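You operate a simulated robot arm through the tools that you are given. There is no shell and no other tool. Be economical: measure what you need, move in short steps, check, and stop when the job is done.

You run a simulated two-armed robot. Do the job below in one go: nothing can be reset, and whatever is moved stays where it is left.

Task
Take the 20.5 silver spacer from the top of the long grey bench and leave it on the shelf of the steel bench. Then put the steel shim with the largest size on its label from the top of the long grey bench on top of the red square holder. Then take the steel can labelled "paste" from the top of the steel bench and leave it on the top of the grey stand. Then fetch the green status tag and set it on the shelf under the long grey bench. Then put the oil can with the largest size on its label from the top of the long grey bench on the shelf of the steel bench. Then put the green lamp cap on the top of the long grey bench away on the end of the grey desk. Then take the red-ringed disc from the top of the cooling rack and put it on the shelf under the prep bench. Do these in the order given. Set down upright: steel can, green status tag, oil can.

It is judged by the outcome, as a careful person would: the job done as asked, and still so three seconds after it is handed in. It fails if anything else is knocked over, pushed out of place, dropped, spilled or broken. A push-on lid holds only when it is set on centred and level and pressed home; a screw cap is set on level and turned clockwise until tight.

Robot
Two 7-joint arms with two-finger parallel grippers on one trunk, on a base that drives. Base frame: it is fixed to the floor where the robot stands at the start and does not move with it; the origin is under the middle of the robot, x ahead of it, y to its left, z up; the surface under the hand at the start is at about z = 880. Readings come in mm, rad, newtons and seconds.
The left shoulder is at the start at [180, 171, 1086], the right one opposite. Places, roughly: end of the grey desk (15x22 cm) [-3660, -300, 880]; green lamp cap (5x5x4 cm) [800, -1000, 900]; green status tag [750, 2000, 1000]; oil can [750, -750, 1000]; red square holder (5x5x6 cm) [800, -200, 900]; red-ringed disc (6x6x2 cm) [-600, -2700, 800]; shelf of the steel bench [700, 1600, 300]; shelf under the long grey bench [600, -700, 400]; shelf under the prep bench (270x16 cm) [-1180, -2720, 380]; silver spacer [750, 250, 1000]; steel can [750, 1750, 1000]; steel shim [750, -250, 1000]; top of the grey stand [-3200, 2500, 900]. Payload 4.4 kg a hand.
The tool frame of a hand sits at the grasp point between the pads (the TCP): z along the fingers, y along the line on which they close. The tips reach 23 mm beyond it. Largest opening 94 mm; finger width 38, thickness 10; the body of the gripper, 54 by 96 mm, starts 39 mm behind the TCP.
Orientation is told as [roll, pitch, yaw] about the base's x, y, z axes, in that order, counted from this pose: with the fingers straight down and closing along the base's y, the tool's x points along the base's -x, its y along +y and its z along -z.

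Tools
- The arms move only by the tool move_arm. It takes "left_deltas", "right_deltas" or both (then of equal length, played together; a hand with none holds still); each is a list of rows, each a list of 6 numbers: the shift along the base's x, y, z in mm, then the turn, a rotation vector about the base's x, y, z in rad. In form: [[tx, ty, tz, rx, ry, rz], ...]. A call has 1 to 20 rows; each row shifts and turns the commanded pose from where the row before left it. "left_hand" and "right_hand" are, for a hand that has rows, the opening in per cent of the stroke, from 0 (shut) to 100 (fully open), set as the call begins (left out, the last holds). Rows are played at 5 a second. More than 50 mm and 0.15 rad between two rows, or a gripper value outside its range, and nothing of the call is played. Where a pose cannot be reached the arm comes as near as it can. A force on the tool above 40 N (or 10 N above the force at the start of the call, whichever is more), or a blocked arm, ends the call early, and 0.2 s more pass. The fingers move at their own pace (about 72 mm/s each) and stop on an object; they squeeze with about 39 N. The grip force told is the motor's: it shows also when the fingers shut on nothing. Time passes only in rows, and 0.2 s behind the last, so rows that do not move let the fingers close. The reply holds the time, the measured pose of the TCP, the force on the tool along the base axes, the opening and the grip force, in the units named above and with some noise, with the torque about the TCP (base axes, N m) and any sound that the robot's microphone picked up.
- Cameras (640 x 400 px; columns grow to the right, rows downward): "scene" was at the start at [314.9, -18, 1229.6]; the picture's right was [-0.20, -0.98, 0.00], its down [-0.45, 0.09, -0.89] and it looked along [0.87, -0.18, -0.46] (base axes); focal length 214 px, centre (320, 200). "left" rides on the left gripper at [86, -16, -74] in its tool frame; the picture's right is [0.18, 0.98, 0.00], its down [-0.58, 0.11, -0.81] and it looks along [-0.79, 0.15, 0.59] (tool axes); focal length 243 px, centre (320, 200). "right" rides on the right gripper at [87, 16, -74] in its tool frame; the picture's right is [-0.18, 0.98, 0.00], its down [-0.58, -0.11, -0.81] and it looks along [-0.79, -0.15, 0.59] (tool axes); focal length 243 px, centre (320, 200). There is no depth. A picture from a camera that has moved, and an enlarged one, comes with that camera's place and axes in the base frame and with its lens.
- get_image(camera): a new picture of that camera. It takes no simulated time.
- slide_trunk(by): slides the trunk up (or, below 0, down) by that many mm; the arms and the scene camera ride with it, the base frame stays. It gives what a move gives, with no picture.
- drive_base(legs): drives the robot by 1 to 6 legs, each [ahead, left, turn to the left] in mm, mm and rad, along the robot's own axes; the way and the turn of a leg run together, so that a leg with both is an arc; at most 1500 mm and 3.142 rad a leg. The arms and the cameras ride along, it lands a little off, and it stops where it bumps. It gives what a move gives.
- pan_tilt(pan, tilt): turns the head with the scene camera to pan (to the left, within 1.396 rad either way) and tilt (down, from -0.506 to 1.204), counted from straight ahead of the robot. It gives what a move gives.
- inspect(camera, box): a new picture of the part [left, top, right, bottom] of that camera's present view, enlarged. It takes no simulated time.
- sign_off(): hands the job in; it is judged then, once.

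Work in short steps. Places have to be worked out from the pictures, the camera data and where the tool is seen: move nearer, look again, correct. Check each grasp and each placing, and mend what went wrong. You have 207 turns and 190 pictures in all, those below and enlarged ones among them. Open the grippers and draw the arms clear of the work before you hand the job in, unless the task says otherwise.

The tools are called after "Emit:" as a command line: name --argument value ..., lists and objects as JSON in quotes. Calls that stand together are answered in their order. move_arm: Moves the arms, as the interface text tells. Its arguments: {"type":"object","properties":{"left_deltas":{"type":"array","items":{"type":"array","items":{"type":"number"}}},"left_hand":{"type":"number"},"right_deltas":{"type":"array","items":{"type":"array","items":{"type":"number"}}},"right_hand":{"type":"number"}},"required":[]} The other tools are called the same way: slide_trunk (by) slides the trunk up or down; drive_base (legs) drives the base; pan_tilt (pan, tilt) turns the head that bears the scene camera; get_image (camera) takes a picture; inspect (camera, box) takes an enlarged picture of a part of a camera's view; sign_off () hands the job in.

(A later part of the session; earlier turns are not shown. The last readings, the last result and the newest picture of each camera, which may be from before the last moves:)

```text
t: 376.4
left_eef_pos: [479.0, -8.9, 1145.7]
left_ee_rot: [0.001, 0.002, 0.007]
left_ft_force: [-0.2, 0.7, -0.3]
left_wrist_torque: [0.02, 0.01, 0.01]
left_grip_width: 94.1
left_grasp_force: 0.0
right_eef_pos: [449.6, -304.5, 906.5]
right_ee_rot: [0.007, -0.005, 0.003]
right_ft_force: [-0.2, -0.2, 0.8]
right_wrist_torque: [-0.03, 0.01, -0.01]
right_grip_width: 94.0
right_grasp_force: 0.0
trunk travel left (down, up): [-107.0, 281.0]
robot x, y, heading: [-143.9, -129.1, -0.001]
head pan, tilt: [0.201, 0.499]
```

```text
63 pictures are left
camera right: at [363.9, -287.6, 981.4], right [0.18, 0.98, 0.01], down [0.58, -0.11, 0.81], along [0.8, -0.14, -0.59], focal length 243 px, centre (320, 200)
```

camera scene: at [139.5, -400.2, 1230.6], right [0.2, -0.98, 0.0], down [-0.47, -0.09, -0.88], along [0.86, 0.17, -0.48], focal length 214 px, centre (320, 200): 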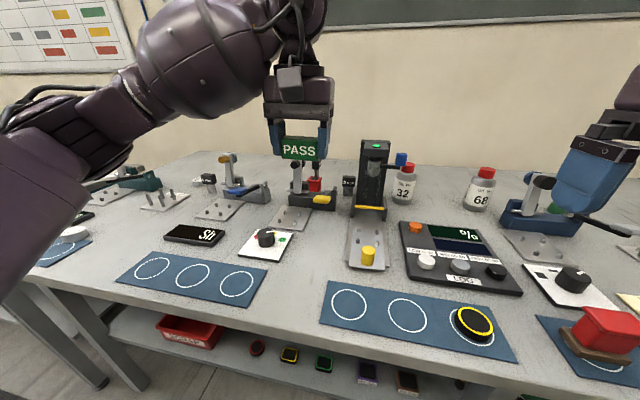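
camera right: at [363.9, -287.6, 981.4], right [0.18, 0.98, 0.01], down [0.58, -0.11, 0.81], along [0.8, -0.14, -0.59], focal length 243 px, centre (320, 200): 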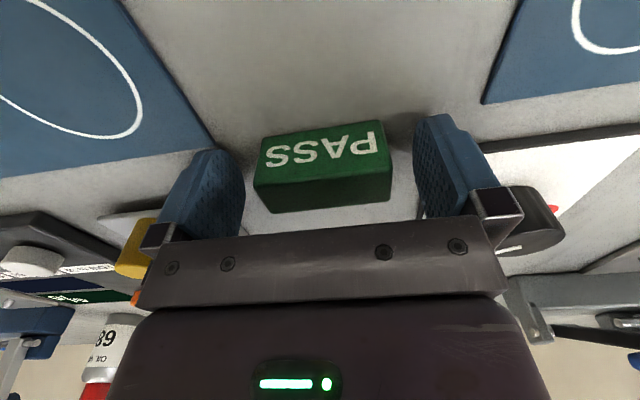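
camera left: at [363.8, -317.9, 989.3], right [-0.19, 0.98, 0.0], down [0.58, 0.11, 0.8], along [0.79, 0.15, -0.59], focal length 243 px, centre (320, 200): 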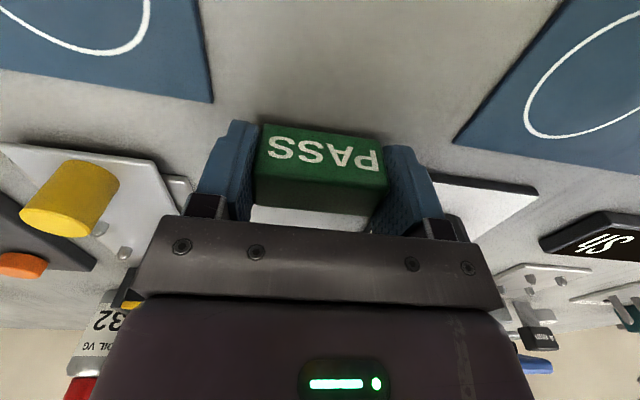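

Grip, lift and drive to the left end in front of the bench, turning right 0.4.

Emit:
move_arm --right_deltas '[[0, 0, 0, 0, 0, 0], [0, 0, 0, 0, 0, 0], [0, 0, 0, 0, 0, 0], [0, 0, 25, 0, 0, 0], [0, 0, 45, 0, 0, 0], [0, 0, 45, 0, 0, 0], [0, 0, 45, 0, 0, 0], [0, 0, 45, 0, 0, 0], [0, 0, 40, 0, 0, 0], [0, 0, 0, 0, 0, 0]]' --right_hand 0

Emit:
drive_base --legs '[[-320, 0, 0], [0, 850, 0], [0, 0, -0.405]]'

```text
t: 378.6
left_eef_pos: [480.1, -8.1, 1145.4]
left_ee_rot: [0.001, 0.006, 0.007]
left_ft_force: [0.2, 0.8, -0.4]
left_wrist_torque: [0.0, 0.0, 0.0]
left_grip_width: 93.8
left_grasp_force: 0.1
right_eef_pos: [449.0, -303.4, 1149.5]
right_ee_rot: [0.007, -0.005, 0.001]
right_ft_force: [0.0, 0.2, -0.4]
right_wrist_torque: [0.01, 0.01, 0.0]
right_grip_width: 61.0
right_grasp_force: 39.1
trunk travel left (down, up): [-107.0, 281.0]
robot x, y, heading: [-142.8, -130.4, -0.004]
head pan, tilt: [0.201, 0.499]
```

```text
t: 389.2
left_eef_pos: [163.1, 567.8, 1146.1]
left_ee_rot: [0.002, 0.006, -0.397]
left_ft_force: [-0.1, 0.2, 0.7]
left_wrist_torque: [0.01, 0.01, -0.01]
left_grip_width: 94.2
left_grasp_force: 0.1
right_eef_pos: [19.1, 310.6, 1151.1]
right_ee_rot: [0.007, -0.002, -0.405]
right_ft_force: [0.6, 0.0, -0.9]
right_wrist_torque: [0.02, 0.02, 0.01]
right_grip_width: 61.0
right_grasp_force: 39.7
trunk travel left (down, up): [-107.0, 281.0]
robot x, y, heading: [-454.6, 706.5, -0.406]
head pan, tilt: [0.201, 0.499]
```

Lower the right hand in front of the bench (x≈20–100) while re-aiming, then approach the shelf.

Emit:
move_arm --right_deltas '[[5.6, 2.2, -48.5, 0, 0, 0.0215], [5.6, 2.2, -48.5, 0, 0, 0.0215], [5.6, 2.2, -48.5, 0, 0, 0.0215], [5.6, 2.2, -48.5, 0, 0, 0.0215], [5.6, 2.2, -48.5, 0, 0, 0.0215], [5.6, 2.2, -48.5, 0, 0, 0.0215], [5.6, 2.2, -48.5, 0, 0, 0.0215], [5.6, 2.2, -48.5, 0, 0, 0.0215], [5.6, 2.2, -48.5, 0, 0, 0.0215], [5.6, 2.2, -48.5, 0, 0, 0.0215], [5.6, 2.2, -48.5, 0, 0, 0.0215], [5.6, 2.2, -48.5, 0, 0, 0.0215], [5.6, 2.2, -48.5, 0, 0, 0.0215], [5.6, 2.2, -48.5, 0, 0, 0.0215], [0, 0, 0, 0, 0, 0]]'

Emit:
drive_base --legs '[[0, 148, 0], [220, 0, 0]]'

Emit:
get_image --camera "right"

```text
t: 392.4
left_eef_pos: [163.4, 568.1, 1145.8]
left_ee_rot: [0.0, 0.004, -0.399]
left_ft_force: [-0.5, 0.7, -0.1]
left_wrist_torque: [-0.01, -0.03, 0.0]
left_grip_width: 94.0
left_grasp_force: 0.1
right_eef_pos: [-37.1, 248.2, 719.3]
right_ee_rot: [0.007, -0.005, -0.106]
right_ft_force: [0.1, -0.1, -0.8]
right_wrist_torque: [0.0, -0.01, -0.03]
right_grip_width: 61.3
right_grasp_force: 39.2
right hand out of reach, approached as far as the arm can: row 5, 6, 7, 8, 9, 11, 12, 13, 14
trunk travel left (down, up): [-107.0, 281.0]
robot x, y, heading: [-457.8, 703.3, -0.408]
head pan, tilt: [0.201, 0.499]
```

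```text
t: 395.6
left_eef_pos: [423.3, 620.9, 1146.9]
left_ee_rot: [0.003, 0.004, -0.398]
left_ft_force: [-0.9, 0.3, 0.1]
left_wrist_torque: [0.0, 0.0, 0.04]
left_grip_width: 94.0
left_grasp_force: 0.1
right_eef_pos: [223.8, 300.6, 718.3]
right_ee_rot: [0.008, -0.005, -0.103]
right_ft_force: [-0.1, 0.5, -0.5]
right_wrist_torque: [-0.03, 0.0, 0.0]
right_grip_width: 61.1
right_grasp_force: 38.2
trunk travel left (down, up): [-107.0, 281.0]
robot x, y, heading: [-194.4, 757.4, -0.404]
head pan, tilt: [0.201, 0.499]
```

```text
62 pictures are left
camera right: at [140.2, 325.4, 793.8], right [0.28, 0.96, 0.01], down [0.56, -0.17, 0.81], along [0.78, -0.23, -0.59], focal length 243 px, centre (320, 200)
```

right: 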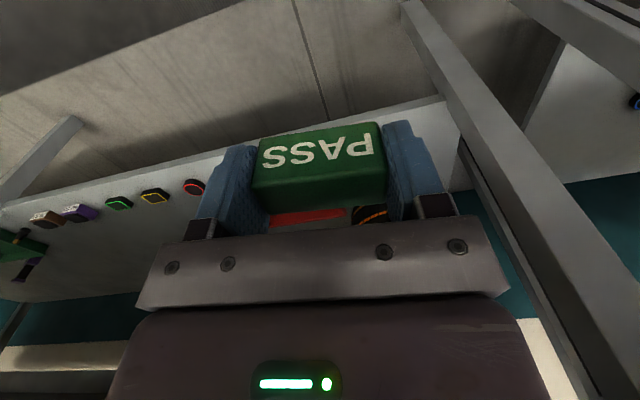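

The right arm lagged in lowering (now z≈718). I lower further from here, still in front of the bench edge.

Emit:
move_arm --right_deltas '[[0, 0, -40, 0, 0, 0], [0, 0, -40, 0, 0, 0], [0, 0, -40, 0, 0, 0], [0, 0, -40, 0, 0, 0], [0, 0, -40, 0, 0, 0], [0, 0, -40, 0, 0, 0], [0, 0, 0, 0, 0, 0]]'

Emit:
pan_tilt --pan -0.2 --tilt 0.9

Emit:
get_image --camera "scene"

```text
t: 397.2
left_eef_pos: [422.5, 621.1, 1146.0]
left_ee_rot: [0.002, 0.006, -0.397]
left_ft_force: [-0.3, -0.4, -0.2]
left_wrist_torque: [-0.02, -0.03, 0.02]
left_grip_width: 93.9
left_grasp_force: 0.1
right_eef_pos: [148.8, 234.1, 649.7]
right_ee_rot: [0.007, -0.008, -0.103]
right_ft_force: [-0.1, -0.1, -0.4]
right_wrist_torque: [0.02, 0.01, 0.01]
right_grip_width: 61.3
right_grasp_force: 39.4
right hand out of reach, approached as far as the arm can: row 1, 2, 3, 4, 5, 6
trunk travel left (down, up): [-107.0, 281.0]
robot x, y, heading: [-195.3, 758.0, -0.408]
head pan, tilt: [0.201, 0.499]
```

```text
t: 398.1
left_eef_pos: [423.8, 621.8, 1145.8]
left_ee_rot: [0.002, 0.006, -0.399]
left_ft_force: [-0.1, -0.8, -0.6]
left_wrist_torque: [-0.02, -0.01, 0.02]
left_grip_width: 94.0
left_grasp_force: 0.1
right_eef_pos: [149.2, 235.3, 649.1]
right_ee_rot: [0.007, -0.004, -0.103]
right_ft_force: [-0.4, 0.6, 0.5]
right_wrist_torque: [-0.02, -0.01, 0.0]
right_grip_width: 61.0
right_grasp_force: 39.1
trunk travel left (down, up): [-107.0, 281.0]
robot x, y, heading: [-195.5, 759.1, -0.403]
head pan, tilt: [-0.201, 0.901]
```

```text
61 pictures are left
camera scene: at [72.0, 626.2, 1196.9], right [-0.57, -0.82, 0.0], down [-0.64, 0.45, -0.62], along [0.51, -0.35, -0.78], focal length 214 px, centre (320, 200)
```

scene: 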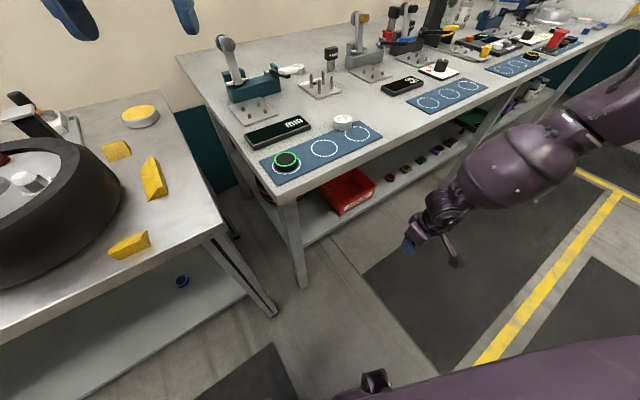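

The right elbow is stuck high. I back off, bring the right hand nearer the robot's front with yaw straight, and try lowering from there.

Emit:
drive_base --legs '[[-150, 0, 0]]'

Emit:
move_arm --right_deltas '[[20, 22, 30, 0, 0, -0.05], [27, 30, 20, 0, 0, -0.05], [27, 30, 15, 0, 0, -0.05], [27, 30, 15, 0, 0, -0.05], [27, 30, 15, 0, 0, -0.05], [27, 30, 0, 0, 0, -0.05], [7, 9, 0, 0, 0, 0], [0, 0, 0, 0, 0, 0]]'

Emit:
move_arm --right_deltas '[[0, 0, -45, 0, 0, 0], [0, 0, -45, 0, 0, 0], [0, 0, -45, 0, 0, 0], [0, 0, -45, 0, 0, 0], [0, 0, -45, 0, 0, 0], [0, 0, -40, 0, 0, 0], [0, 0, 0, 0, 0, 0]]'

```text
t: 399.5
left_eef_pos: [288.6, 677.1, 1146.0]
left_ee_rot: [0.002, 0.005, -0.401]
left_ft_force: [0.5, -1.0, -0.2]
left_wrist_torque: [-0.01, 0.0, -0.01]
left_grip_width: 94.2
left_grasp_force: 0.0
right_eef_pos: [14.4, 291.4, 648.2]
right_ee_rot: [0.007, -0.006, -0.106]
right_ft_force: [0.3, 0.2, -0.6]
right_wrist_torque: [0.01, 0.01, 0.0]
right_grip_width: 61.0
right_grasp_force: 39.1
trunk travel left (down, up): [-107.0, 281.0]
robot x, y, heading: [-329.6, 815.0, -0.404]
head pan, tilt: [-0.201, 0.901]
```

```text
t: 401.3
left_eef_pos: [287.7, 677.3, 1146.4]
left_ee_rot: [0.001, 0.005, -0.399]
left_ft_force: [0.7, 0.6, 0.5]
left_wrist_torque: [-0.01, 0.0, 0.0]
left_grip_width: 93.7
left_grasp_force: 0.1
right_eef_pos: [119.9, 416.7, 800.0]
right_ee_rot: [0.009, -0.007, -0.405]
right_ft_force: [0.0, 1.2, 0.1]
right_wrist_torque: [0.03, 0.0, -0.01]
right_grip_width: 61.1
right_grasp_force: 39.0
right hand out of reach, approached as far as the arm can: row 3, 4, 5, 6, 7
trunk travel left (down, up): [-107.0, 281.0]
robot x, y, heading: [-327.8, 815.4, -0.406]
head pan, tilt: [-0.201, 0.901]
```

```text
t: 402.9
left_eef_pos: [287.9, 678.0, 1146.6]
left_ee_rot: [-0.001, 0.005, -0.4]
left_ft_force: [0.5, 0.1, 0.7]
left_wrist_torque: [-0.01, -0.01, 0.01]
left_grip_width: 93.7
left_grasp_force: 0.0
right_eef_pos: [34.1, 329.9, 673.6]
right_ee_rot: [0.006, -0.005, -0.404]
right_ft_force: [0.4, -0.1, -0.9]
right_wrist_torque: [0.04, 0.04, -0.01]
right_grip_width: 61.3
right_grasp_force: 39.1
right hand out of reach, approached as far as the arm can: row 1, 2, 3, 4, 5, 6
trunk travel left (down, up): [-107.0, 281.0]
robot x, y, heading: [-329.2, 815.4, -0.405]
head pan, tilt: [-0.201, 0.901]
```

The right arm won't go low in this posture. I return the tag to the bench spot and will use the left arm with an offset grip, which then fits the free strip in front of the discs.

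Emit:
move_arm --right_deltas '[[0, 0, 48, 0, 0, 0], [0, 0, 48, 0, 0, 0], [0, 0, 48, 0, 0, 0], [0, 0, 48, 0, 0, 0], [0, 0, 48, 0, 0, 0], [0, 0, 48, 0, 0, 0], [0, 0, 48, 0, 0, 0], [0, 0, 48, 0, 0, 0], [0, 0, 48, 0, 0, 0], [0, 0, 48, 0, 0, 0], [0, 0, 0, 0, 0, 0]]'

Emit:
drive_base --legs '[[-130, 0, 0], [0, 0, 0.405], [0, -990, 0]]'

```text
t: 405.3
left_eef_pos: [288.2, 678.0, 1146.0]
left_ee_rot: [0.002, 0.007, -0.399]
left_ft_force: [0.5, -0.8, 0.1]
left_wrist_torque: [0.0, -0.01, 0.0]
left_grip_width: 94.2
left_grasp_force: 0.0
right_eef_pos: [36.1, 329.2, 1153.8]
right_ee_rot: [0.008, -0.003, -0.403]
right_ft_force: [-0.3, -0.2, 0.1]
right_wrist_torque: [0.02, 0.02, 0.0]
right_grip_width: 60.9
right_grasp_force: 39.2
trunk travel left (down, up): [-107.0, 281.0]
robot x, y, heading: [-329.5, 814.8, -0.407]
head pan, tilt: [-0.201, 0.901]
```

```text
t: 416.6
left_eef_pos: [174.5, -24.3, 1145.4]
left_ee_rot: [0.002, 0.004, 0.016]
left_ft_force: [0.6, 0.3, 0.8]
left_wrist_torque: [-0.02, -0.01, -0.02]
left_grip_width: 94.1
left_grasp_force: 0.0
right_eef_pos: [84.7, -444.2, 1153.1]
right_ee_rot: [0.007, -0.004, 0.01]
right_ft_force: [-0.5, -0.1, 0.3]
right_wrist_torque: [0.03, -0.01, -0.01]
right_grip_width: 61.2
right_grasp_force: 39.0
trunk travel left (down, up): [-107.0, 281.0]
robot x, y, heading: [-445.6, -149.4, 0.009]
head pan, tilt: [-0.201, 0.901]
```

Emit:
drive_base --legs '[[300, 0, -0.009]]'

Emit:
move_arm --right_deltas '[[16, 34, 0, 0, 0, 0], [16, 34, 0, 0, 0, 0], [16, 34, 0, 0, 0, 0], [16, 34, 0, 0, 0, 0], [0, 0, -45, 0, 0, 0], [0, 0, -45, 0, 0, 0], [0, 0, -45, 0, 0, 0], [0, 0, -45, 0, 0, 0], [0, 0, -35, 0, 0, 0], [0, 0, -15, 0, 0, 0], [0, 0, 0, 0, 0, 0]]'

Emit:
get_image --camera "right"

```text
t: 418.6
left_eef_pos: [469.5, -25.5, 1146.9]
left_ee_rot: [0.0, 0.005, 0.008]
left_ft_force: [-1.1, -0.1, -0.8]
left_wrist_torque: [-0.04, 0.0, -0.02]
left_grip_width: 94.0
left_grasp_force: 0.0
right_eef_pos: [376.1, -446.3, 1155.1]
right_ee_rot: [0.006, -0.005, 0.005]
right_ft_force: [-0.3, -0.6, -0.3]
right_wrist_torque: [0.01, 0.02, 0.02]
right_grip_width: 60.9
right_grasp_force: 39.1
trunk travel left (down, up): [-107.0, 281.0]
robot x, y, heading: [-153.0, -149.4, 0.001]
head pan, tilt: [-0.201, 0.901]
```

```text
t: 421.0
left_eef_pos: [469.1, -27.2, 1147.9]
left_ee_rot: [0.001, 0.004, 0.008]
left_ft_force: [0.6, 0.0, -0.3]
left_wrist_torque: [-0.03, 0.04, -0.01]
left_grip_width: 94.1
left_grasp_force: 0.1
right_eef_pos: [439.6, -308.0, 922.7]
right_ee_rot: [0.008, -0.007, 0.005]
right_ft_force: [-0.6, 0.1, -0.3]
right_wrist_torque: [-0.04, -0.01, -0.03]
right_grip_width: 60.9
right_grasp_force: 39.1
trunk travel left (down, up): [-107.0, 281.0]
robot x, y, heading: [-150.6, -152.3, 0.003]
head pan, tilt: [-0.201, 0.901]
```

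```text
60 pictures are left
camera right: at [353.2, -293.2, 996.1], right [0.18, 0.98, 0.01], down [0.58, -0.11, 0.81], along [0.8, -0.14, -0.59], focal length 243 px, centre (320, 200)
```

right: 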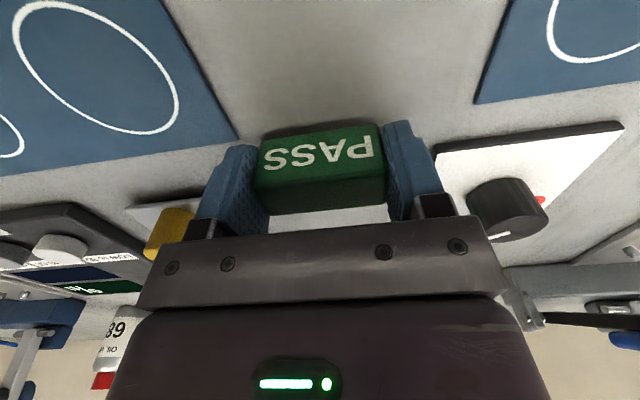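

Emit:
move_arm --right_deltas '[[0, 0, -8, 0, 0, 0], [0, 0, -5, 0, 0, 0], [0, 0, -2.5, 0, 0, 0], [0, 0, 0, 0, 0, 0]]'

Emit:
move_arm --right_deltas '[[0, 0, 0, 0, 0, 0], [0, 0, 0, 0, 0, 0], [0, 0, 0, 0, 0, 0], [0, 0, 40, 0, 0, 0], [0, 0, 45, 0, 0, 0], [0, 0, 45, 0, 0, 0], [0, 0, 45, 0, 0, 0], [0, 0, 45, 0, 0, 0], [-20, -20, 20, 0, 0, 0], [-40, -20, 0, 0, 0, 0]]' --right_hand 100

Emit:
drive_base --legs '[[0, -272, 0]]'

Emit:
get_image --camera "left"

```text
t: 422.0
left_eef_pos: [468.4, -26.1, 1146.2]
left_ee_rot: [0.001, 0.005, 0.009]
left_ft_force: [-0.5, -0.3, -0.3]
left_wrist_torque: [0.0, -0.02, -0.01]
left_grip_width: 94.3
left_grasp_force: 0.0
right_eef_pos: [439.4, -308.5, 908.3]
right_ee_rot: [0.007, -0.006, 0.005]
right_ft_force: [-0.8, 0.4, -0.6]
right_wrist_torque: [0.03, 0.01, -0.02]
right_grip_width: 61.1
right_grasp_force: 38.8
trunk travel left (down, up): [-107.0, 281.0]
robot x, y, heading: [-153.0, -146.3, 0.002]
head pan, tilt: [-0.201, 0.901]
```

```text
t: 424.2
left_eef_pos: [467.8, -27.8, 1148.0]
left_ee_rot: [0.002, 0.002, 0.008]
left_ft_force: [-0.1, 0.5, 0.7]
left_wrist_torque: [0.04, -0.05, -0.02]
left_grip_width: 94.3
left_grasp_force: 0.0
right_eef_pos: [378.0, -350.6, 1147.9]
right_ee_rot: [0.009, -0.006, 0.006]
right_ft_force: [-0.3, -0.7, -0.2]
right_wrist_torque: [0.02, 0.0, 0.02]
right_grip_width: 94.0
right_grasp_force: 0.1
trunk travel left (down, up): [-107.0, 281.0]
robot x, y, heading: [-153.4, -149.5, 0.0]
head pan, tilt: [-0.201, 0.901]
```

```text
t: 427.2
left_eef_pos: [467.8, -297.8, 1146.6]
left_ee_rot: [0.003, 0.006, 0.007]
left_ft_force: [0.3, 0.5, -0.6]
left_wrist_torque: [0.0, -0.04, -0.01]
left_grip_width: 94.2
left_grasp_force: 0.1
right_eef_pos: [379.4, -620.8, 1146.9]
right_ee_rot: [0.007, -0.005, 0.002]
right_ft_force: [-0.2, 0.1, -0.1]
right_wrist_torque: [0.0, -0.03, -0.01]
right_grip_width: 94.0
right_grasp_force: 0.0
trunk travel left (down, up): [-107.0, 281.0]
robot x, y, heading: [-152.8, -411.3, 0.001]
head pan, tilt: [-0.201, 0.901]
```

```text
59 pictures are left
camera left: at [383.9, -313.4, 1220.4], right [-0.19, 0.98, 0.0], down [0.58, 0.11, 0.8], along [0.79, 0.15, -0.6], focal length 243 px, centre (320, 200)
```

left: 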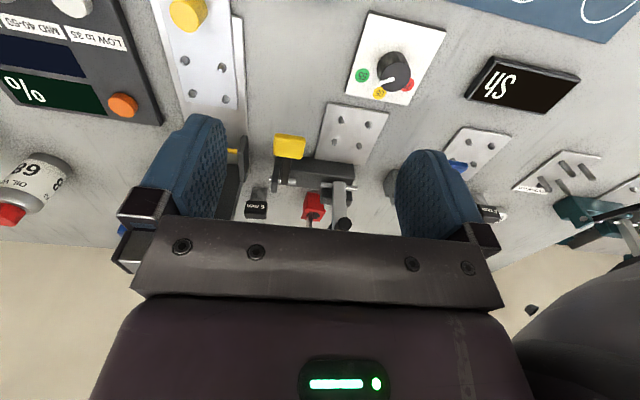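

The shim is still on its holder. Move the left hand over the tag with an 8 mm rearward offset and check.

Emit:
move_arm --left_deltas '[[-18, -5, -45, 0, 0, 0], [-18, -5, -45, 0, 0, 0], [0, 0, -49, 0, 0, 0], [0, 0, -30, 0, 0, 0], [0, 0, 0, 0, 0, 0]]'

Emit:
get_image --camera "left"

```text
t: 428.4
left_eef_pos: [432.5, -307.6, 976.4]
left_ee_rot: [0.0, 0.003, 0.007]
left_ft_force: [0.4, -1.3, 0.0]
left_wrist_torque: [0.03, -0.05, 0.01]
left_grip_width: 93.7
left_grasp_force: 0.0
right_eef_pos: [379.1, -618.4, 1148.2]
right_ee_rot: [0.006, -0.008, 0.002]
right_ft_force: [-0.1, -0.1, 0.0]
right_wrist_torque: [0.01, -0.02, 0.0]
right_grip_width: 93.8
right_grasp_force: 0.0
trunk travel left (down, up): [-107.0, 281.0]
robot x, y, heading: [-154.0, -414.5, 0.001]
head pan, tilt: [-0.201, 0.901]
```

```text
58 pictures are left
camera left: at [347.4, -322.6, 1049.5], right [-0.19, 0.98, 0.0], down [0.58, 0.11, 0.8], along [0.79, 0.15, -0.59], focal length 243 px, centre (320, 200)
```

left: 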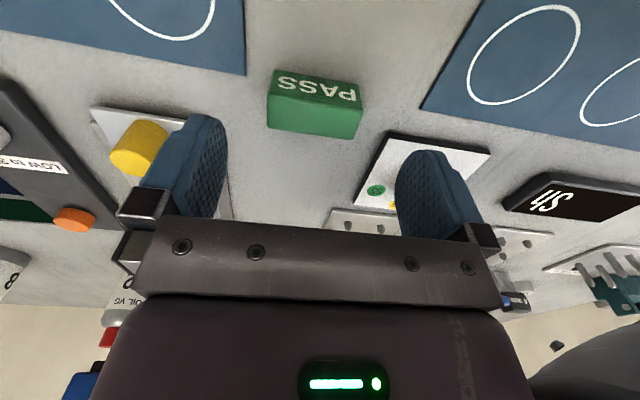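

Emit:
move_arm --left_deltas '[[0, -1, -40, 0, 0, 0], [0, 0, -29, 0, 0, 0], [0, 0, 0, 0, 0, 0]]'

Emit:
move_arm --left_deltas '[[0, 0, 0, 0, 0, 0], [0, 0, 0, 0, 0, 0], [0, 0, 0, 0, 0, 0], [0, 0, 25, 0, 0, 0], [0, 0, 45, 0, 0, 0], [0, 0, 45, 0, 0, 0], [0, 0, 45, 0, 0, 0], [0, 0, 45, 0, 0, 0], [0, 0, 35, 0, 0, 0], [0, 0, 0, 0, 0, 0]]' --left_hand 0

Emit:
drive_base --legs '[[-320, 0, 0], [0, 160, 0]]'

```text
t: 429.2
left_eef_pos: [433.1, -308.7, 908.2]
left_ee_rot: [-0.001, 0.005, 0.006]
left_ft_force: [0.4, -0.3, 0.1]
left_wrist_torque: [0.03, 0.01, -0.01]
left_grip_width: 93.9
left_grasp_force: 0.2
right_eef_pos: [379.5, -620.0, 1148.0]
right_ee_rot: [0.007, -0.006, 0.002]
right_ft_force: [0.4, -0.6, -1.0]
right_wrist_torque: [0.0, -0.02, 0.0]
right_grip_width: 94.3
right_grasp_force: 0.1
trunk travel left (down, up): [-107.0, 281.0]
robot x, y, heading: [-155.4, -415.2, 0.003]
head pan, tilt: [-0.201, 0.901]
```

```text
t: 431.4
left_eef_pos: [432.8, -307.1, 1148.0]
left_ee_rot: [-0.001, 0.005, 0.008]
left_ft_force: [0.7, 0.0, 0.1]
left_wrist_torque: [0.01, -0.01, 0.01]
left_grip_width: 61.1
left_grasp_force: 39.5
right_eef_pos: [379.9, -617.7, 1145.8]
right_ee_rot: [0.007, -0.003, 0.002]
right_ft_force: [0.9, -0.7, -1.1]
right_wrist_torque: [-0.01, -0.01, 0.0]
right_grip_width: 94.1
right_grasp_force: 0.0
trunk travel left (down, up): [-107.0, 281.0]
robot x, y, heading: [-155.7, -420.0, -0.002]
head pan, tilt: [-0.201, 0.901]
```

```text
t: 435.1
left_eef_pos: [109.2, -147.6, 1148.3]
left_ee_rot: [0.0, 0.005, 0.008]
left_ft_force: [0.0, 0.5, -0.3]
left_wrist_torque: [-0.01, -0.02, -0.02]
left_grip_width: 61.2
left_grasp_force: 38.9
right_eef_pos: [56.0, -459.2, 1146.7]
right_ee_rot: [0.007, -0.005, 0.003]
right_ft_force: [0.0, -0.2, 0.6]
right_wrist_torque: [-0.03, 0.02, 0.01]
right_grip_width: 94.0
right_grasp_force: 0.1
trunk travel left (down, up): [-107.0, 281.0]
robot x, y, heading: [-473.5, -260.1, -0.003]
head pan, tilt: [-0.201, 0.901]
```

Lower the hand in front of the bench, then turn left 0.4.

Emit:
move_arm --left_deltas '[[0, 0, -48.5, 0, 0, 0], [0, 0, -48.5, 0, 0, 0], [0, 0, -48.5, 0, 0, 0], [0, 0, -48.5, 0, 0, 0], [0, 0, -48.5, 0, 0, 0], [0, 0, -48.5, 0, 0, 0], [0, 0, -48.5, 0, 0, 0], [0, 0, -48.5, 0, 0, 0], [0, 0, -48.5, 0, 0, 0], [0, 0, -48.5, 0, 0, 0], [0, 0, -48.5, 0, 0, 0], [0, 0, -48.5, 0, 0, 0], [0, 0, -48.5, 0, 0, 0], [0, 0, -48.5, 0, 0, 0], [0, 0, 0, 0, 0, 0]]'

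Emit:
drive_base --legs '[[0, 0, 0.41]]'

Emit:
move_arm --left_deltas '[[22, 10, 0, 0, 0, -0.1], [22, 10, 0, 0, 0, -0.1], [20, 8, 0, 0, 0, -0.1], [0, 0, 0, 0, 0, 0]]'

```text
t: 438.4
left_eef_pos: [111.1, -147.3, 472.6]
left_ee_rot: [0.0, 0.003, 0.01]
left_ft_force: [0.5, 0.4, -0.7]
left_wrist_torque: [-0.02, -0.02, 0.02]
left_grip_width: 61.0
left_grasp_force: 38.9
right_eef_pos: [56.4, -459.7, 1146.5]
right_ee_rot: [0.007, -0.006, 0.004]
right_ft_force: [0.5, 0.7, 0.4]
right_wrist_torque: [0.0, -0.04, 0.01]
right_grip_width: 94.2
right_grasp_force: 0.1
trunk travel left (down, up): [-107.0, 281.0]
robot x, y, heading: [-474.5, -256.8, 0.001]
head pan, tilt: [-0.201, 0.901]
```

```text
t: 440.0
left_eef_pos: [18.4, 75.8, 471.6]
left_ee_rot: [0.001, 0.007, 0.419]
left_ft_force: [0.1, 0.6, -0.3]
left_wrist_torque: [0.0, 0.01, -0.01]
left_grip_width: 61.3
left_grasp_force: 38.9
right_eef_pos: [93.4, -229.9, 1147.0]
right_ee_rot: [0.007, -0.005, 0.413]
right_ft_force: [0.4, 0.7, 0.0]
right_wrist_torque: [0.02, 0.0, 0.03]
right_grip_width: 94.3
right_grasp_force: 0.1
trunk travel left (down, up): [-107.0, 281.0]
robot x, y, heading: [-471.9, -253.4, 0.41]
head pan, tilt: [-0.201, 0.901]
```

```text
t: 441.0
left_eef_pos: [82.1, 104.5, 471.9]
left_ee_rot: [0.0, 0.004, 0.117]
left_ft_force: [-0.4, 0.4, -0.3]
left_wrist_torque: [0.0, 0.0, 0.02]
left_grip_width: 61.0
left_grasp_force: 38.8
right_eef_pos: [94.5, -229.7, 1146.5]
right_ee_rot: [0.006, -0.004, 0.411]
right_ft_force: [-0.1, -1.2, -0.4]
right_wrist_torque: [0.03, 0.03, 0.03]
right_grip_width: 94.2
right_grasp_force: 0.0
trunk travel left (down, up): [-107.0, 281.0]
robot x, y, heading: [-476.3, -259.5, 0.408]
head pan, tilt: [-0.201, 0.901]
```

Emit:
drive_base --legs '[[0, -398, 0], [205, 0, 0]]'

Emit:
get_image --camera "left"

```text
t: 446.2
left_eef_pos: [426.3, -171.1, 471.9]
left_ee_rot: [0.001, 0.005, 0.128]
left_ft_force: [-0.4, -0.3, -0.8]
left_wrist_torque: [0.0, 0.03, -0.02]
left_grip_width: 61.1
left_grasp_force: 39.0
right_eef_pos: [441.7, -506.7, 1146.8]
right_ee_rot: [0.006, -0.005, 0.426]
right_ft_force: [0.2, -0.2, -0.5]
right_wrist_torque: [0.03, 0.0, -0.03]
right_grip_width: 94.0
right_grasp_force: 0.0
trunk travel left (down, up): [-107.0, 281.0]
robot x, y, heading: [-130.1, -539.0, 0.419]
head pan, tilt: [-0.201, 0.901]
```

```text
57 pictures are left
camera left: at [344.3, -197.3, 545.9], right [-0.31, 0.95, 0.0], down [0.57, 0.18, 0.8], along [0.76, 0.25, -0.6], focal length 243 px, centre (320, 200)
```

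left: 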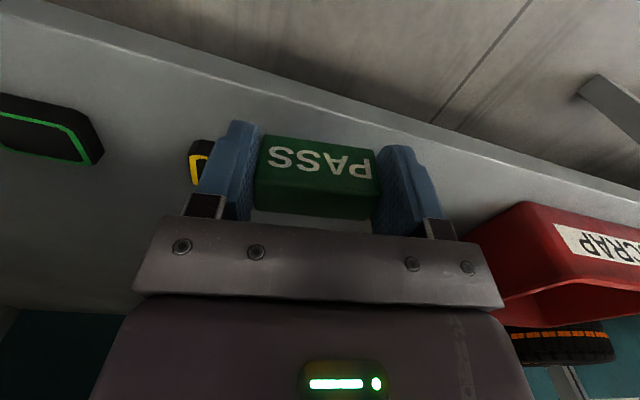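

Shelf edge at x≈432. I set yaw to 0, move the tag to centre x≈458 (TCP 449), and lower toward the shelf.

Emit:
move_arm --left_deltas '[[11, -1, 0, 0, 0, -0.06], [12, 0, 0, 0, 0, -0.06], [0, 0, -20, 0, 0, 0], [0, 0, -14, 0, 0, 0], [0, 0, 0, 0, 0, 0]]'

Emit:
get_image --camera "left"

```text
t: 447.4
left_eef_pos: [448.9, -172.3, 438.7]
left_ee_rot: [0.0, 0.005, 0.009]
left_ft_force: [0.0, 0.3, 0.1]
left_wrist_torque: [0.03, -0.01, 0.0]
left_grip_width: 61.1
left_grasp_force: 38.4
right_eef_pos: [442.0, -507.1, 1147.1]
right_ee_rot: [0.008, -0.006, 0.424]
right_ft_force: [0.5, 0.4, 0.5]
right_wrist_torque: [0.02, -0.02, -0.03]
right_grip_width: 93.7
right_grasp_force: 0.2
trunk travel left (down, up): [-107.0, 281.0]
robot x, y, heading: [-124.5, -541.0, 0.42]
head pan, tilt: [-0.201, 0.901]
```

```text
56 pictures are left
camera left: at [364.0, -188.2, 512.0], right [-0.19, 0.98, 0.0], down [0.58, 0.11, 0.8], along [0.79, 0.16, -0.6], focal length 243 px, centre (320, 200)
```

left: 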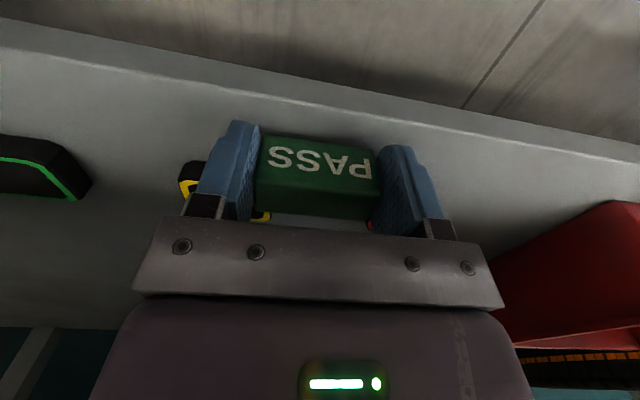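

The yellow item spans y −247…−194 and the red begins ≈ −123, so the gap centre is y≈−158. Shift +13 in y and lower to contact.

Emit:
move_arm --left_deltas '[[3, 13, 0, 0, 0, 0], [0, 0, -6, 0, 0, 0], [0, 0, -3, 0, 0, 0], [0, 0, -2, 0, 0, 0], [0, 0, 0, 0, 0, 0]]'

```text
t: 448.6
left_eef_pos: [453.6, -157.7, 431.7]
left_ee_rot: [0.003, -0.005, 0.008]
left_ft_force: [-2.3, 2.4, 36.2]
left_wrist_torque: [-0.03, -0.28, -0.02]
left_grip_width: 61.2
left_grasp_force: 39.1
right_eef_pos: [439.4, -508.2, 1150.0]
right_ee_rot: [0.007, -0.012, 0.427]
right_ft_force: [-0.3, -0.6, 0.4]
right_wrist_torque: [-0.03, 0.01, 0.0]
right_grip_width: 93.9
right_grasp_force: 0.1
trunk travel left (down, up): [-107.0, 281.0]
robot x, y, heading: [-122.3, -538.2, 0.424]
head pan, tilt: [-0.201, 0.901]
```

Emit:
move_arm --left_deltas '[[0, 0, 1.5, 0, 0, 0], [0, 0, 1, 0, 0, 0], [0, 0, 0, 0, 0, 0]]'

Emit:
move_arm --left_deltas '[[0, 0, 0, 0, 0, 0], [0, 0, 0, 0, 0, 0], [0, 0, 0, 0, 0, 0]]' --left_hand 80

Emit:
get_image --camera "left"

```text
t: 449.4
left_eef_pos: [453.4, -160.5, 432.1]
left_ee_rot: [0.003, 0.001, 0.007]
left_ft_force: [8.5, 4.6, 25.0]
left_wrist_torque: [0.13, -0.57, 0.06]
left_grip_width: 60.9
left_grasp_force: 39.5
right_eef_pos: [440.6, -507.2, 1147.9]
right_ee_rot: [0.007, -0.008, 0.426]
right_ft_force: [-0.2, 0.3, 0.6]
right_wrist_torque: [-0.01, 0.02, 0.06]
right_grip_width: 94.1
right_grasp_force: 0.0
trunk travel left (down, up): [-107.0, 281.0]
robot x, y, heading: [-123.8, -539.3, 0.42]
head pan, tilt: [-0.201, 0.901]
```

```text
t: 450.2
left_eef_pos: [450.7, -158.1, 427.5]
left_ee_rot: [0.002, 0.007, 0.009]
left_ft_force: [-9.0, -5.6, 12.8]
left_wrist_torque: [-0.66, -0.02, -0.52]
left_grip_width: 77.6
left_grasp_force: 2.6
right_eef_pos: [440.8, -506.5, 1147.1]
right_ee_rot: [0.008, -0.006, 0.426]
right_ft_force: [-0.3, 0.7, -0.3]
right_wrist_torque: [-0.03, 0.03, 0.02]
right_grip_width: 93.8
right_grasp_force: 0.0
trunk travel left (down, up): [-107.0, 281.0]
robot x, y, heading: [-126.6, -540.9, 0.425]
head pan, tilt: [-0.201, 0.901]
```

```text
55 pictures are left
camera left: at [365.8, -174.5, 502.5], right [-0.19, 0.98, 0.0], down [0.59, 0.11, 0.8], along [0.79, 0.16, -0.6], focal length 243 px, centre (320, 200)
```

left: 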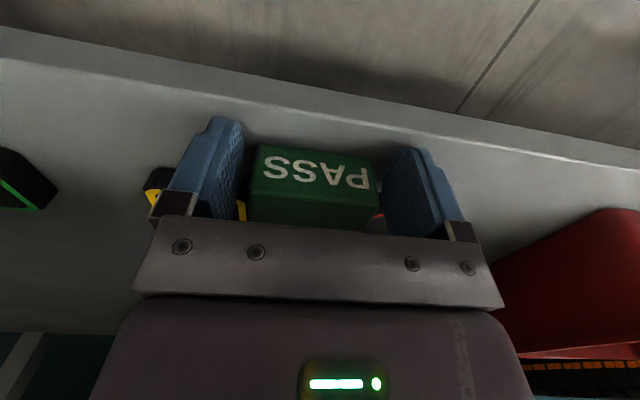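

The tag stands on the shelf. Raise the hand straight up, then back out.

Emit:
move_arm --left_deltas '[[0, 0, 5, 0, 0, 0], [-1, 0, 12, 0, 0, 0], [0, 0, 25, 0, 0, 0], [0, 0, 0, 0, 0, 0]]'

Emit:
get_image --camera "left"

```text
t: 451.2
left_eef_pos: [452.0, -157.7, 470.9]
left_ee_rot: [0.0, 0.004, 0.009]
left_ft_force: [0.8, -0.6, -0.9]
left_wrist_torque: [0.0, 0.0, 0.04]
left_grip_width: 75.3
left_grasp_force: 0.2
right_eef_pos: [442.6, -507.0, 1146.9]
right_ee_rot: [0.005, -0.005, 0.426]
right_ft_force: [-0.4, -0.2, 0.6]
right_wrist_torque: [-0.02, 0.0, -0.04]
right_grip_width: 93.9
right_grasp_force: 0.0
trunk travel left (down, up): [-107.0, 281.0]
robot x, y, heading: [-125.6, -539.7, 0.424]
head pan, tilt: [-0.201, 0.901]
```

```text
54 pictures are left
camera left: at [366.4, -173.5, 545.5], right [-0.19, 0.98, 0.0], down [0.58, 0.11, 0.8], along [0.79, 0.16, -0.6], focal length 243 px, centre (320, 200)
```

left: 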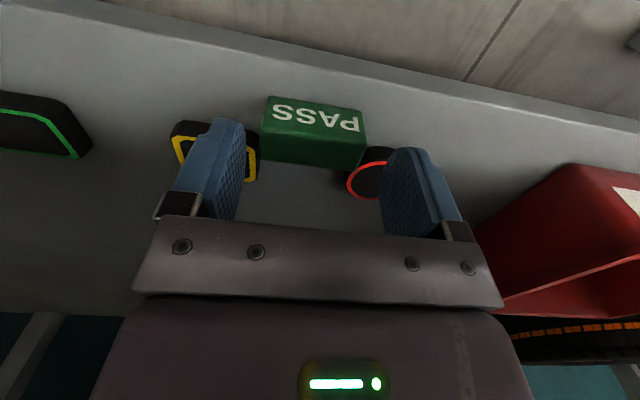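

Tag stands upright on the shelf, neighbours undisturbed. Back out 270 mm, then raise before turning.

Emit:
drive_base --legs '[[-270, 0, 0]]'

Emit:
move_arm --left_deltas '[[0, 0, 48, 0, 0, 0.04], [0, 0, 48, 0, 0, 0.04], [0, 0, 48, 0, 0, 0.04], [0, 0, 48, 0, 0, 0.04], [0, 0, 48, 0, 0, 0.04], [0, 0, 48, 0, 0, 0.04], [0, 0, 48, 0, 0, 0.04], [0, 0, 48, 0, 0, 0.04], [0, 0, 48, 0, 0, 0.04], [0, 0, 48, 0, 0, 0.04], [0, 0, 48, 0, 0, 0], [0, 0, 48, 0, 0, 0], [0, 0, 48, 0, 0, 0], [0, 0, 48, 0, 0, 0], [0, 0, 0, 0, 0, 0]]' --left_hand 100

```text
t: 453.1
left_eef_pos: [210.4, -265.5, 472.0]
left_ee_rot: [0.002, 0.006, 0.01]
left_ft_force: [0.5, 0.1, 0.5]
left_wrist_torque: [0.0, -0.01, 0.03]
left_grip_width: 75.2
left_grasp_force: 0.1
right_eef_pos: [199.9, -615.8, 1146.6]
right_ee_rot: [0.004, -0.006, 0.426]
right_ft_force: [0.3, -0.4, 0.3]
right_wrist_torque: [-0.04, -0.03, -0.01]
right_grip_width: 94.1
right_grasp_force: 0.0
trunk travel left (down, up): [-107.0, 281.0]
robot x, y, heading: [-369.0, -646.4, 0.428]
head pan, tilt: [-0.201, 0.901]
```

```text
t: 456.3
left_eef_pos: [210.3, -263.7, 1143.0]
left_ee_rot: [0.001, 0.006, 0.409]
left_ft_force: [0.4, 0.8, -0.9]
left_wrist_torque: [-0.05, 0.0, 0.02]
left_grip_width: 94.0
left_grasp_force: 0.1
right_eef_pos: [201.4, -613.8, 1146.0]
right_ee_rot: [0.006, -0.004, 0.427]
right_ft_force: [0.0, 0.1, -0.3]
right_wrist_torque: [-0.02, 0.01, 0.01]
right_grip_width: 93.9
right_grasp_force: 0.0
trunk travel left (down, up): [-107.0, 281.0]
robot x, y, heading: [-364.8, -650.7, 0.426]
head pan, tilt: [-0.201, 0.901]
```

Next the oil can 68 at ≈(796,-751). Straighten and drive to (−15,−990), then look.

Emit:
drive_base --legs '[[0, 0, -0.426], [0, -340, 0], [345, 0, 0]]'

Emit:
pan_tilt --pan 0.15 --tilt 0.5

Emit:
get_image --camera "scene"

Emit:
get_image --camera "left"

```text
t: 463.1
left_eef_pos: [663.3, -884.8, 1143.9]
left_ee_rot: [0.0, 0.004, -0.019]
left_ft_force: [0.7, 0.2, 0.6]
left_wrist_torque: [-0.01, 0.03, 0.0]
left_grip_width: 94.2
left_grasp_force: 0.0
right_eef_pos: [510.2, -1200.3, 1147.1]
right_ee_rot: [0.006, -0.004, -0.001]
right_ft_force: [-0.5, -0.7, -0.5]
right_wrist_torque: [0.02, 0.03, 0.0]
right_grip_width: 94.0
right_grasp_force: 0.0
trunk travel left (down, up): [-107.0, 281.0]
robot x, y, heading: [-20.7, -994.2, -0.003]
head pan, tilt: [-0.201, 0.901]
```

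```text
t: 463.9
left_eef_pos: [662.8, -885.1, 1143.9]
left_ee_rot: [-0.001, 0.004, -0.02]
left_ft_force: [0.4, 0.1, -0.8]
left_wrist_torque: [0.0, 0.0, 0.0]
left_grip_width: 93.9
left_grasp_force: 0.2
right_eef_pos: [509.1, -1199.6, 1147.4]
right_ee_rot: [0.007, -0.004, -0.003]
right_ft_force: [-0.3, -1.0, -0.1]
right_wrist_torque: [-0.02, 0.0, -0.02]
right_grip_width: 93.8
right_grasp_force: 0.1
trunk travel left (down, up): [-107.0, 281.0]
robot x, y, heading: [-24.5, -993.6, -0.006]
head pan, tilt: [0.15, 0.499]
```

```text
53 pictures are left
camera scene: at [291.4, -981.4, 1230.6], right [0.14, -0.99, 0.0], down [-0.47, -0.07, -0.88], along [0.87, 0.13, -0.48], focal length 214 px, centre (320, 200)
```

scene: 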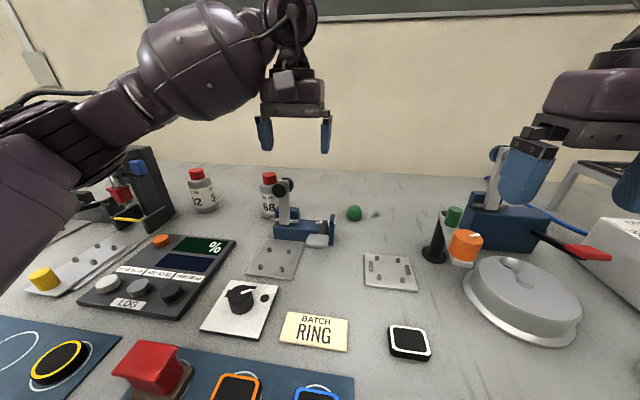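

```text
52 pictures are left
camera left: at [577.8, -898.1, 1218.6], right [-0.17, 0.99, 0.0], down [0.59, 0.1, 0.8], along [0.79, 0.13, -0.59], focal length 243 px, centre (320, 200)
```

left: 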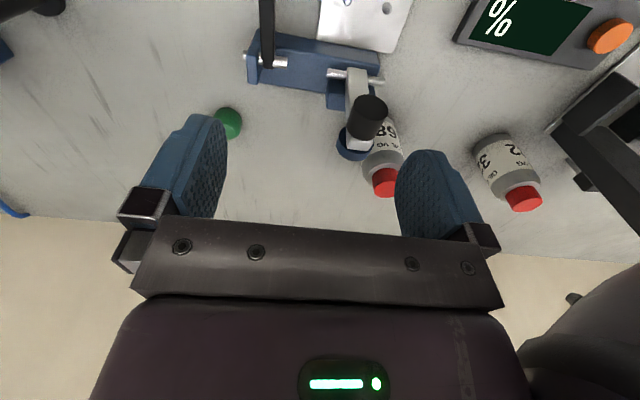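

Can 68 top ≈(804,-768,1005); blue clamp lever top ≈(692–750,-825). I go above it with yaw −0.25 (camera clear of the lever) and look closely.

Emit:
move_arm --left_deltas '[[30, 25, 0, 0, 0, -0.06], [30, 25, 0, 0, 0, -0.06], [30, 25, 0, 0, 0, -0.06], [30, 25, -10, 0, 0, -0.05], [20, 17, -20, 0, 0, 0], [0, 0, -30, 0, 0, 0], [0, 0, 0, 0, 0, 0]]'

Emit:
get_image --camera "left"

Emit:
inspect --camera "scene" --box '[220, 80, 360, 260]'

```text
t: 465.5
left_eef_pos: [801.4, -766.4, 1083.6]
left_ee_rot: [0.002, 0.004, -0.25]
left_ft_force: [-0.3, 0.4, 0.9]
left_wrist_torque: [0.0, -0.03, 0.04]
left_grip_width: 94.1
left_grasp_force: 0.1
right_eef_pos: [508.0, -1199.7, 1148.5]
right_ee_rot: [0.007, -0.007, -0.002]
right_ft_force: [-0.2, 0.6, -0.5]
right_wrist_torque: [0.0, -0.01, 0.0]
right_grip_width: 94.0
right_grasp_force: 0.0
trunk travel left (down, up): [-107.0, 281.0]
robot x, y, heading: [-20.1, -992.5, -0.003]
head pan, tilt: [0.15, 0.499]
```

```text
51 pictures are left
camera left: at [715.5, -759.4, 1158.2], right [0.06, 1.0, 0.0], down [0.59, -0.04, 0.8], along [0.8, -0.05, -0.59], focal length 243 px, centre (320, 200)
```

left: 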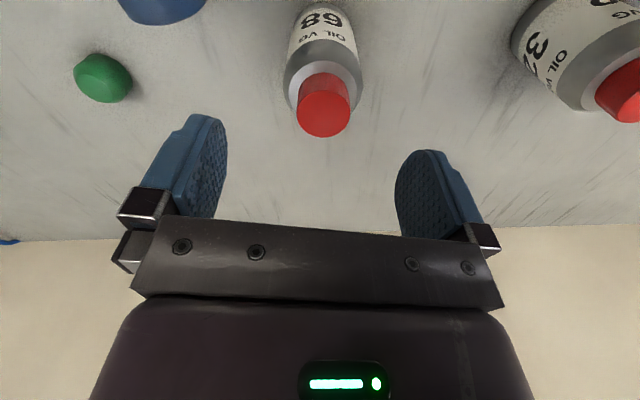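

```text
2.22 times, centred on (290, 170) of scene
camera zoom: at [290.9, -981.4, 1231.0], right [0.14, -0.99, 0.0], down [-0.47, -0.07, -0.88], along [0.87, 0.13, -0.48], focal length 477 px, centre (387, 267)
```

zoom: 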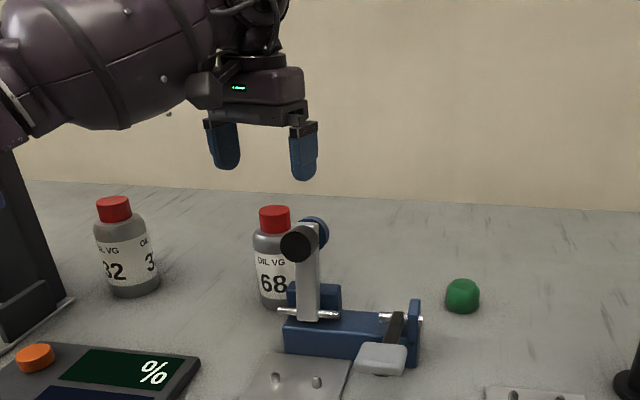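

Cap Ø≈38–44 at z 981–1010, centre (814,-764). I grip by the cap: descend to TCP z≈998.

Emit:
move_arm --left_deltas '[[12, 2, -10, 0, 0, 0], [0, 0, -30, 0, 0, 0], [0, 0, -30, 0, 0, 0], [0, 0, -15, 0, 0, 0], [0, 0, 0, 0, 0, 0]]'

Emit:
get_image --camera "left"

```text
t: 466.7
left_eef_pos: [814.4, -765.5, 998.5]
left_ee_rot: [0.0, 0.004, -0.251]
left_ft_force: [0.6, 1.1, 0.4]
left_wrist_torque: [0.0, 0.02, 0.03]
left_grip_width: 94.0
left_grasp_force: 0.0
right_eef_pos: [509.0, -1199.3, 1148.9]
right_ee_rot: [0.007, -0.006, -0.002]
right_ft_force: [0.2, -0.7, 0.0]
right_wrist_torque: [0.03, -0.03, 0.01]
right_grip_width: 93.9
right_grasp_force: 0.1
trunk travel left (down, up): [-107.0, 281.0]
robot x, y, heading: [-20.6, -995.9, -0.004]
head pan, tilt: [0.15, 0.499]
```

```text
49 pictures are left
camera left: at [727.9, -758.0, 1073.1], right [0.06, 1.0, 0.0], down [0.59, -0.04, 0.8], along [0.8, -0.05, -0.59], focal length 243 px, centre (320, 200)
```

left: 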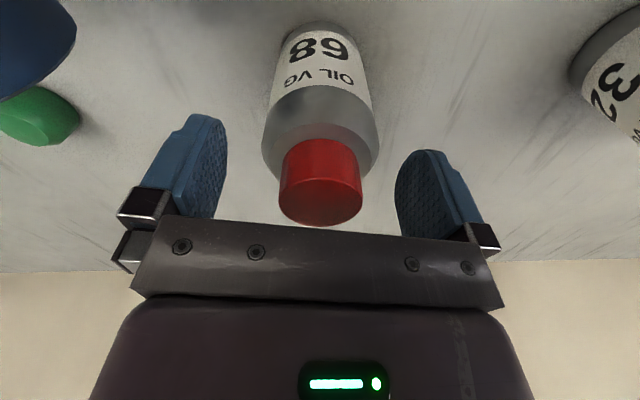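

Centred. Close, then lift.

Emit:
move_arm --left_deltas '[[1, 1, -2, 0, 0, 0], [0, 0, 0, 0, 0, 0]]'

Emit:
move_arm --left_deltas '[[0, 0, 0, 0, 0, 0], [0, 0, 0, 0, 0, 0], [0, 0, 0, 0, 0, 0], [0, 0, 0, 0, 0, 0], [0, 0, 15, 0, 0, 0], [0, 0, 40, 0, 0, 0], [0, 0, 45, 0, 0, 0], [0, 0, 45, 0, 0, 0], [0, 0, 30, 0, 0, 0], [0, 0, 0, 0, 0, 0]]' --left_hand 0

Emit:
get_image --camera "left"

```text
t: 467.3
left_eef_pos: [815.4, -763.2, 996.9]
left_ee_rot: [-0.001, 0.004, -0.248]
left_ft_force: [0.7, 0.7, -0.3]
left_wrist_torque: [0.02, -0.01, 0.0]
left_grip_width: 93.8
left_grasp_force: 0.1
right_eef_pos: [509.4, -1200.2, 1147.0]
right_ee_rot: [0.008, -0.007, 0.0]
right_ft_force: [-0.7, 0.0, -0.4]
right_wrist_torque: [-0.03, 0.02, 0.03]
right_grip_width: 94.0
right_grasp_force: 0.1
trunk travel left (down, up): [-107.0, 281.0]
robot x, y, heading: [-20.6, -992.6, -0.002]
head pan, tilt: [0.15, 0.499]
```

```text
t: 469.5
left_eef_pos: [817.9, -764.4, 1170.7]
left_ee_rot: [0.0, 0.007, -0.249]
left_ft_force: [0.4, 0.2, -2.5]
left_wrist_torque: [-0.03, 0.02, -0.02]
left_grip_width: 59.6
left_grasp_force: 38.5
right_eef_pos: [510.2, -1199.5, 1146.7]
right_ee_rot: [0.007, -0.001, -0.002]
right_ft_force: [0.8, -0.1, -0.4]
right_wrist_torque: [-0.02, -0.02, -0.01]
right_grip_width: 93.9
right_grasp_force: 0.0
trunk travel left (down, up): [-107.0, 281.0]
robot x, y, heading: [-19.1, -992.9, -0.005]
head pan, tilt: [0.15, 0.499]
```

```text
48 pictures are left
camera left: at [731.5, -758.5, 1244.8], right [0.06, 1.0, 0.0], down [0.6, -0.04, 0.8], along [0.8, -0.05, -0.6], focal length 243 px, centre (320, 200)
```

left: 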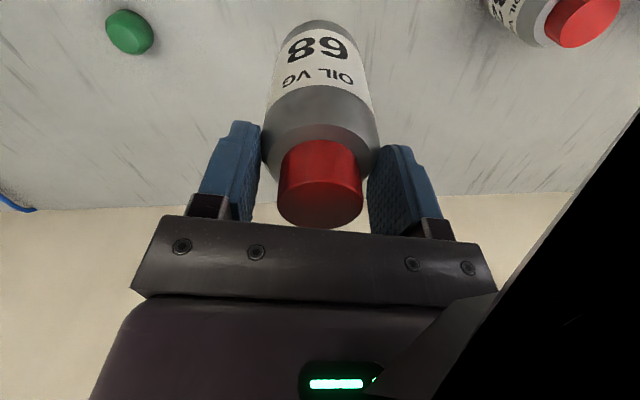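

Can 68 is held (at the body top). Retract, drive back and along to the steel bench.

Emit:
move_arm --left_deltas '[[-39, -20, -3, 0, 0, 0.042], [-39, -20, -3, 0, 0, 0.042], [-39, -20, -3, 0, 0, 0.042], [-39, -20, -3, 0, 0, 0.042], [-39, -20, -3, 0, 0, 0.042], [-39, -20, -3, 0, 0, 0.04], [0, 0, 0, 0, 0, 0]]'

Emit:
drive_base --legs '[[-460, 0, 0], [0, 1400, 0], [0, 480, 0]]'

Emit:
get_image --camera "left"

```text
t: 471.1
left_eef_pos: [581.7, -881.9, 1156.7]
left_ee_rot: [-0.001, 0.004, 0.002]
left_ft_force: [-0.3, 0.2, -1.6]
left_wrist_torque: [-0.03, 0.01, -0.01]
left_grip_width: 59.6
left_grasp_force: 39.0
right_eef_pos: [509.2, -1198.5, 1145.8]
right_ee_rot: [0.007, -0.007, -0.002]
right_ft_force: [-0.3, -0.8, -0.8]
right_wrist_torque: [0.01, 0.0, -0.01]
right_grip_width: 94.3
right_grasp_force: 0.1
trunk travel left (down, up): [-107.0, 281.0]
robot x, y, heading: [-20.1, -995.7, -0.007]
head pan, tilt: [0.15, 0.499]
```

```text
t: 490.0
left_eef_pos: [108.5, 969.0, 1155.7]
left_ee_rot: [-0.001, 0.005, 0.011]
left_ft_force: [-0.6, 1.2, -2.5]
left_wrist_torque: [-0.02, -0.01, -0.02]
left_grip_width: 59.3
left_grasp_force: 39.2
right_eef_pos: [39.7, 652.4, 1146.8]
right_ee_rot: [0.007, -0.004, 0.005]
right_ft_force: [0.3, -0.4, -0.2]
right_wrist_torque: [0.04, -0.01, -0.01]
right_grip_width: 94.0
right_grasp_force: 0.0
trunk travel left (down, up): [-107.0, 281.0]
robot x, y, heading: [-494.4, 850.5, 0.005]
head pan, tilt: [0.15, 0.499]
```

```text
47 pictures are left
camera left: at [24.0, 953.3, 1229.7], right [-0.19, 0.98, 0.0], down [0.58, 0.11, 0.8], along [0.79, 0.16, -0.6], focal length 243 px, centre (320, 200)
```

left: 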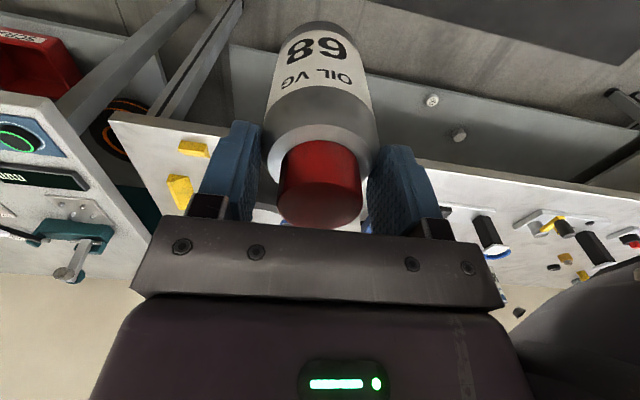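

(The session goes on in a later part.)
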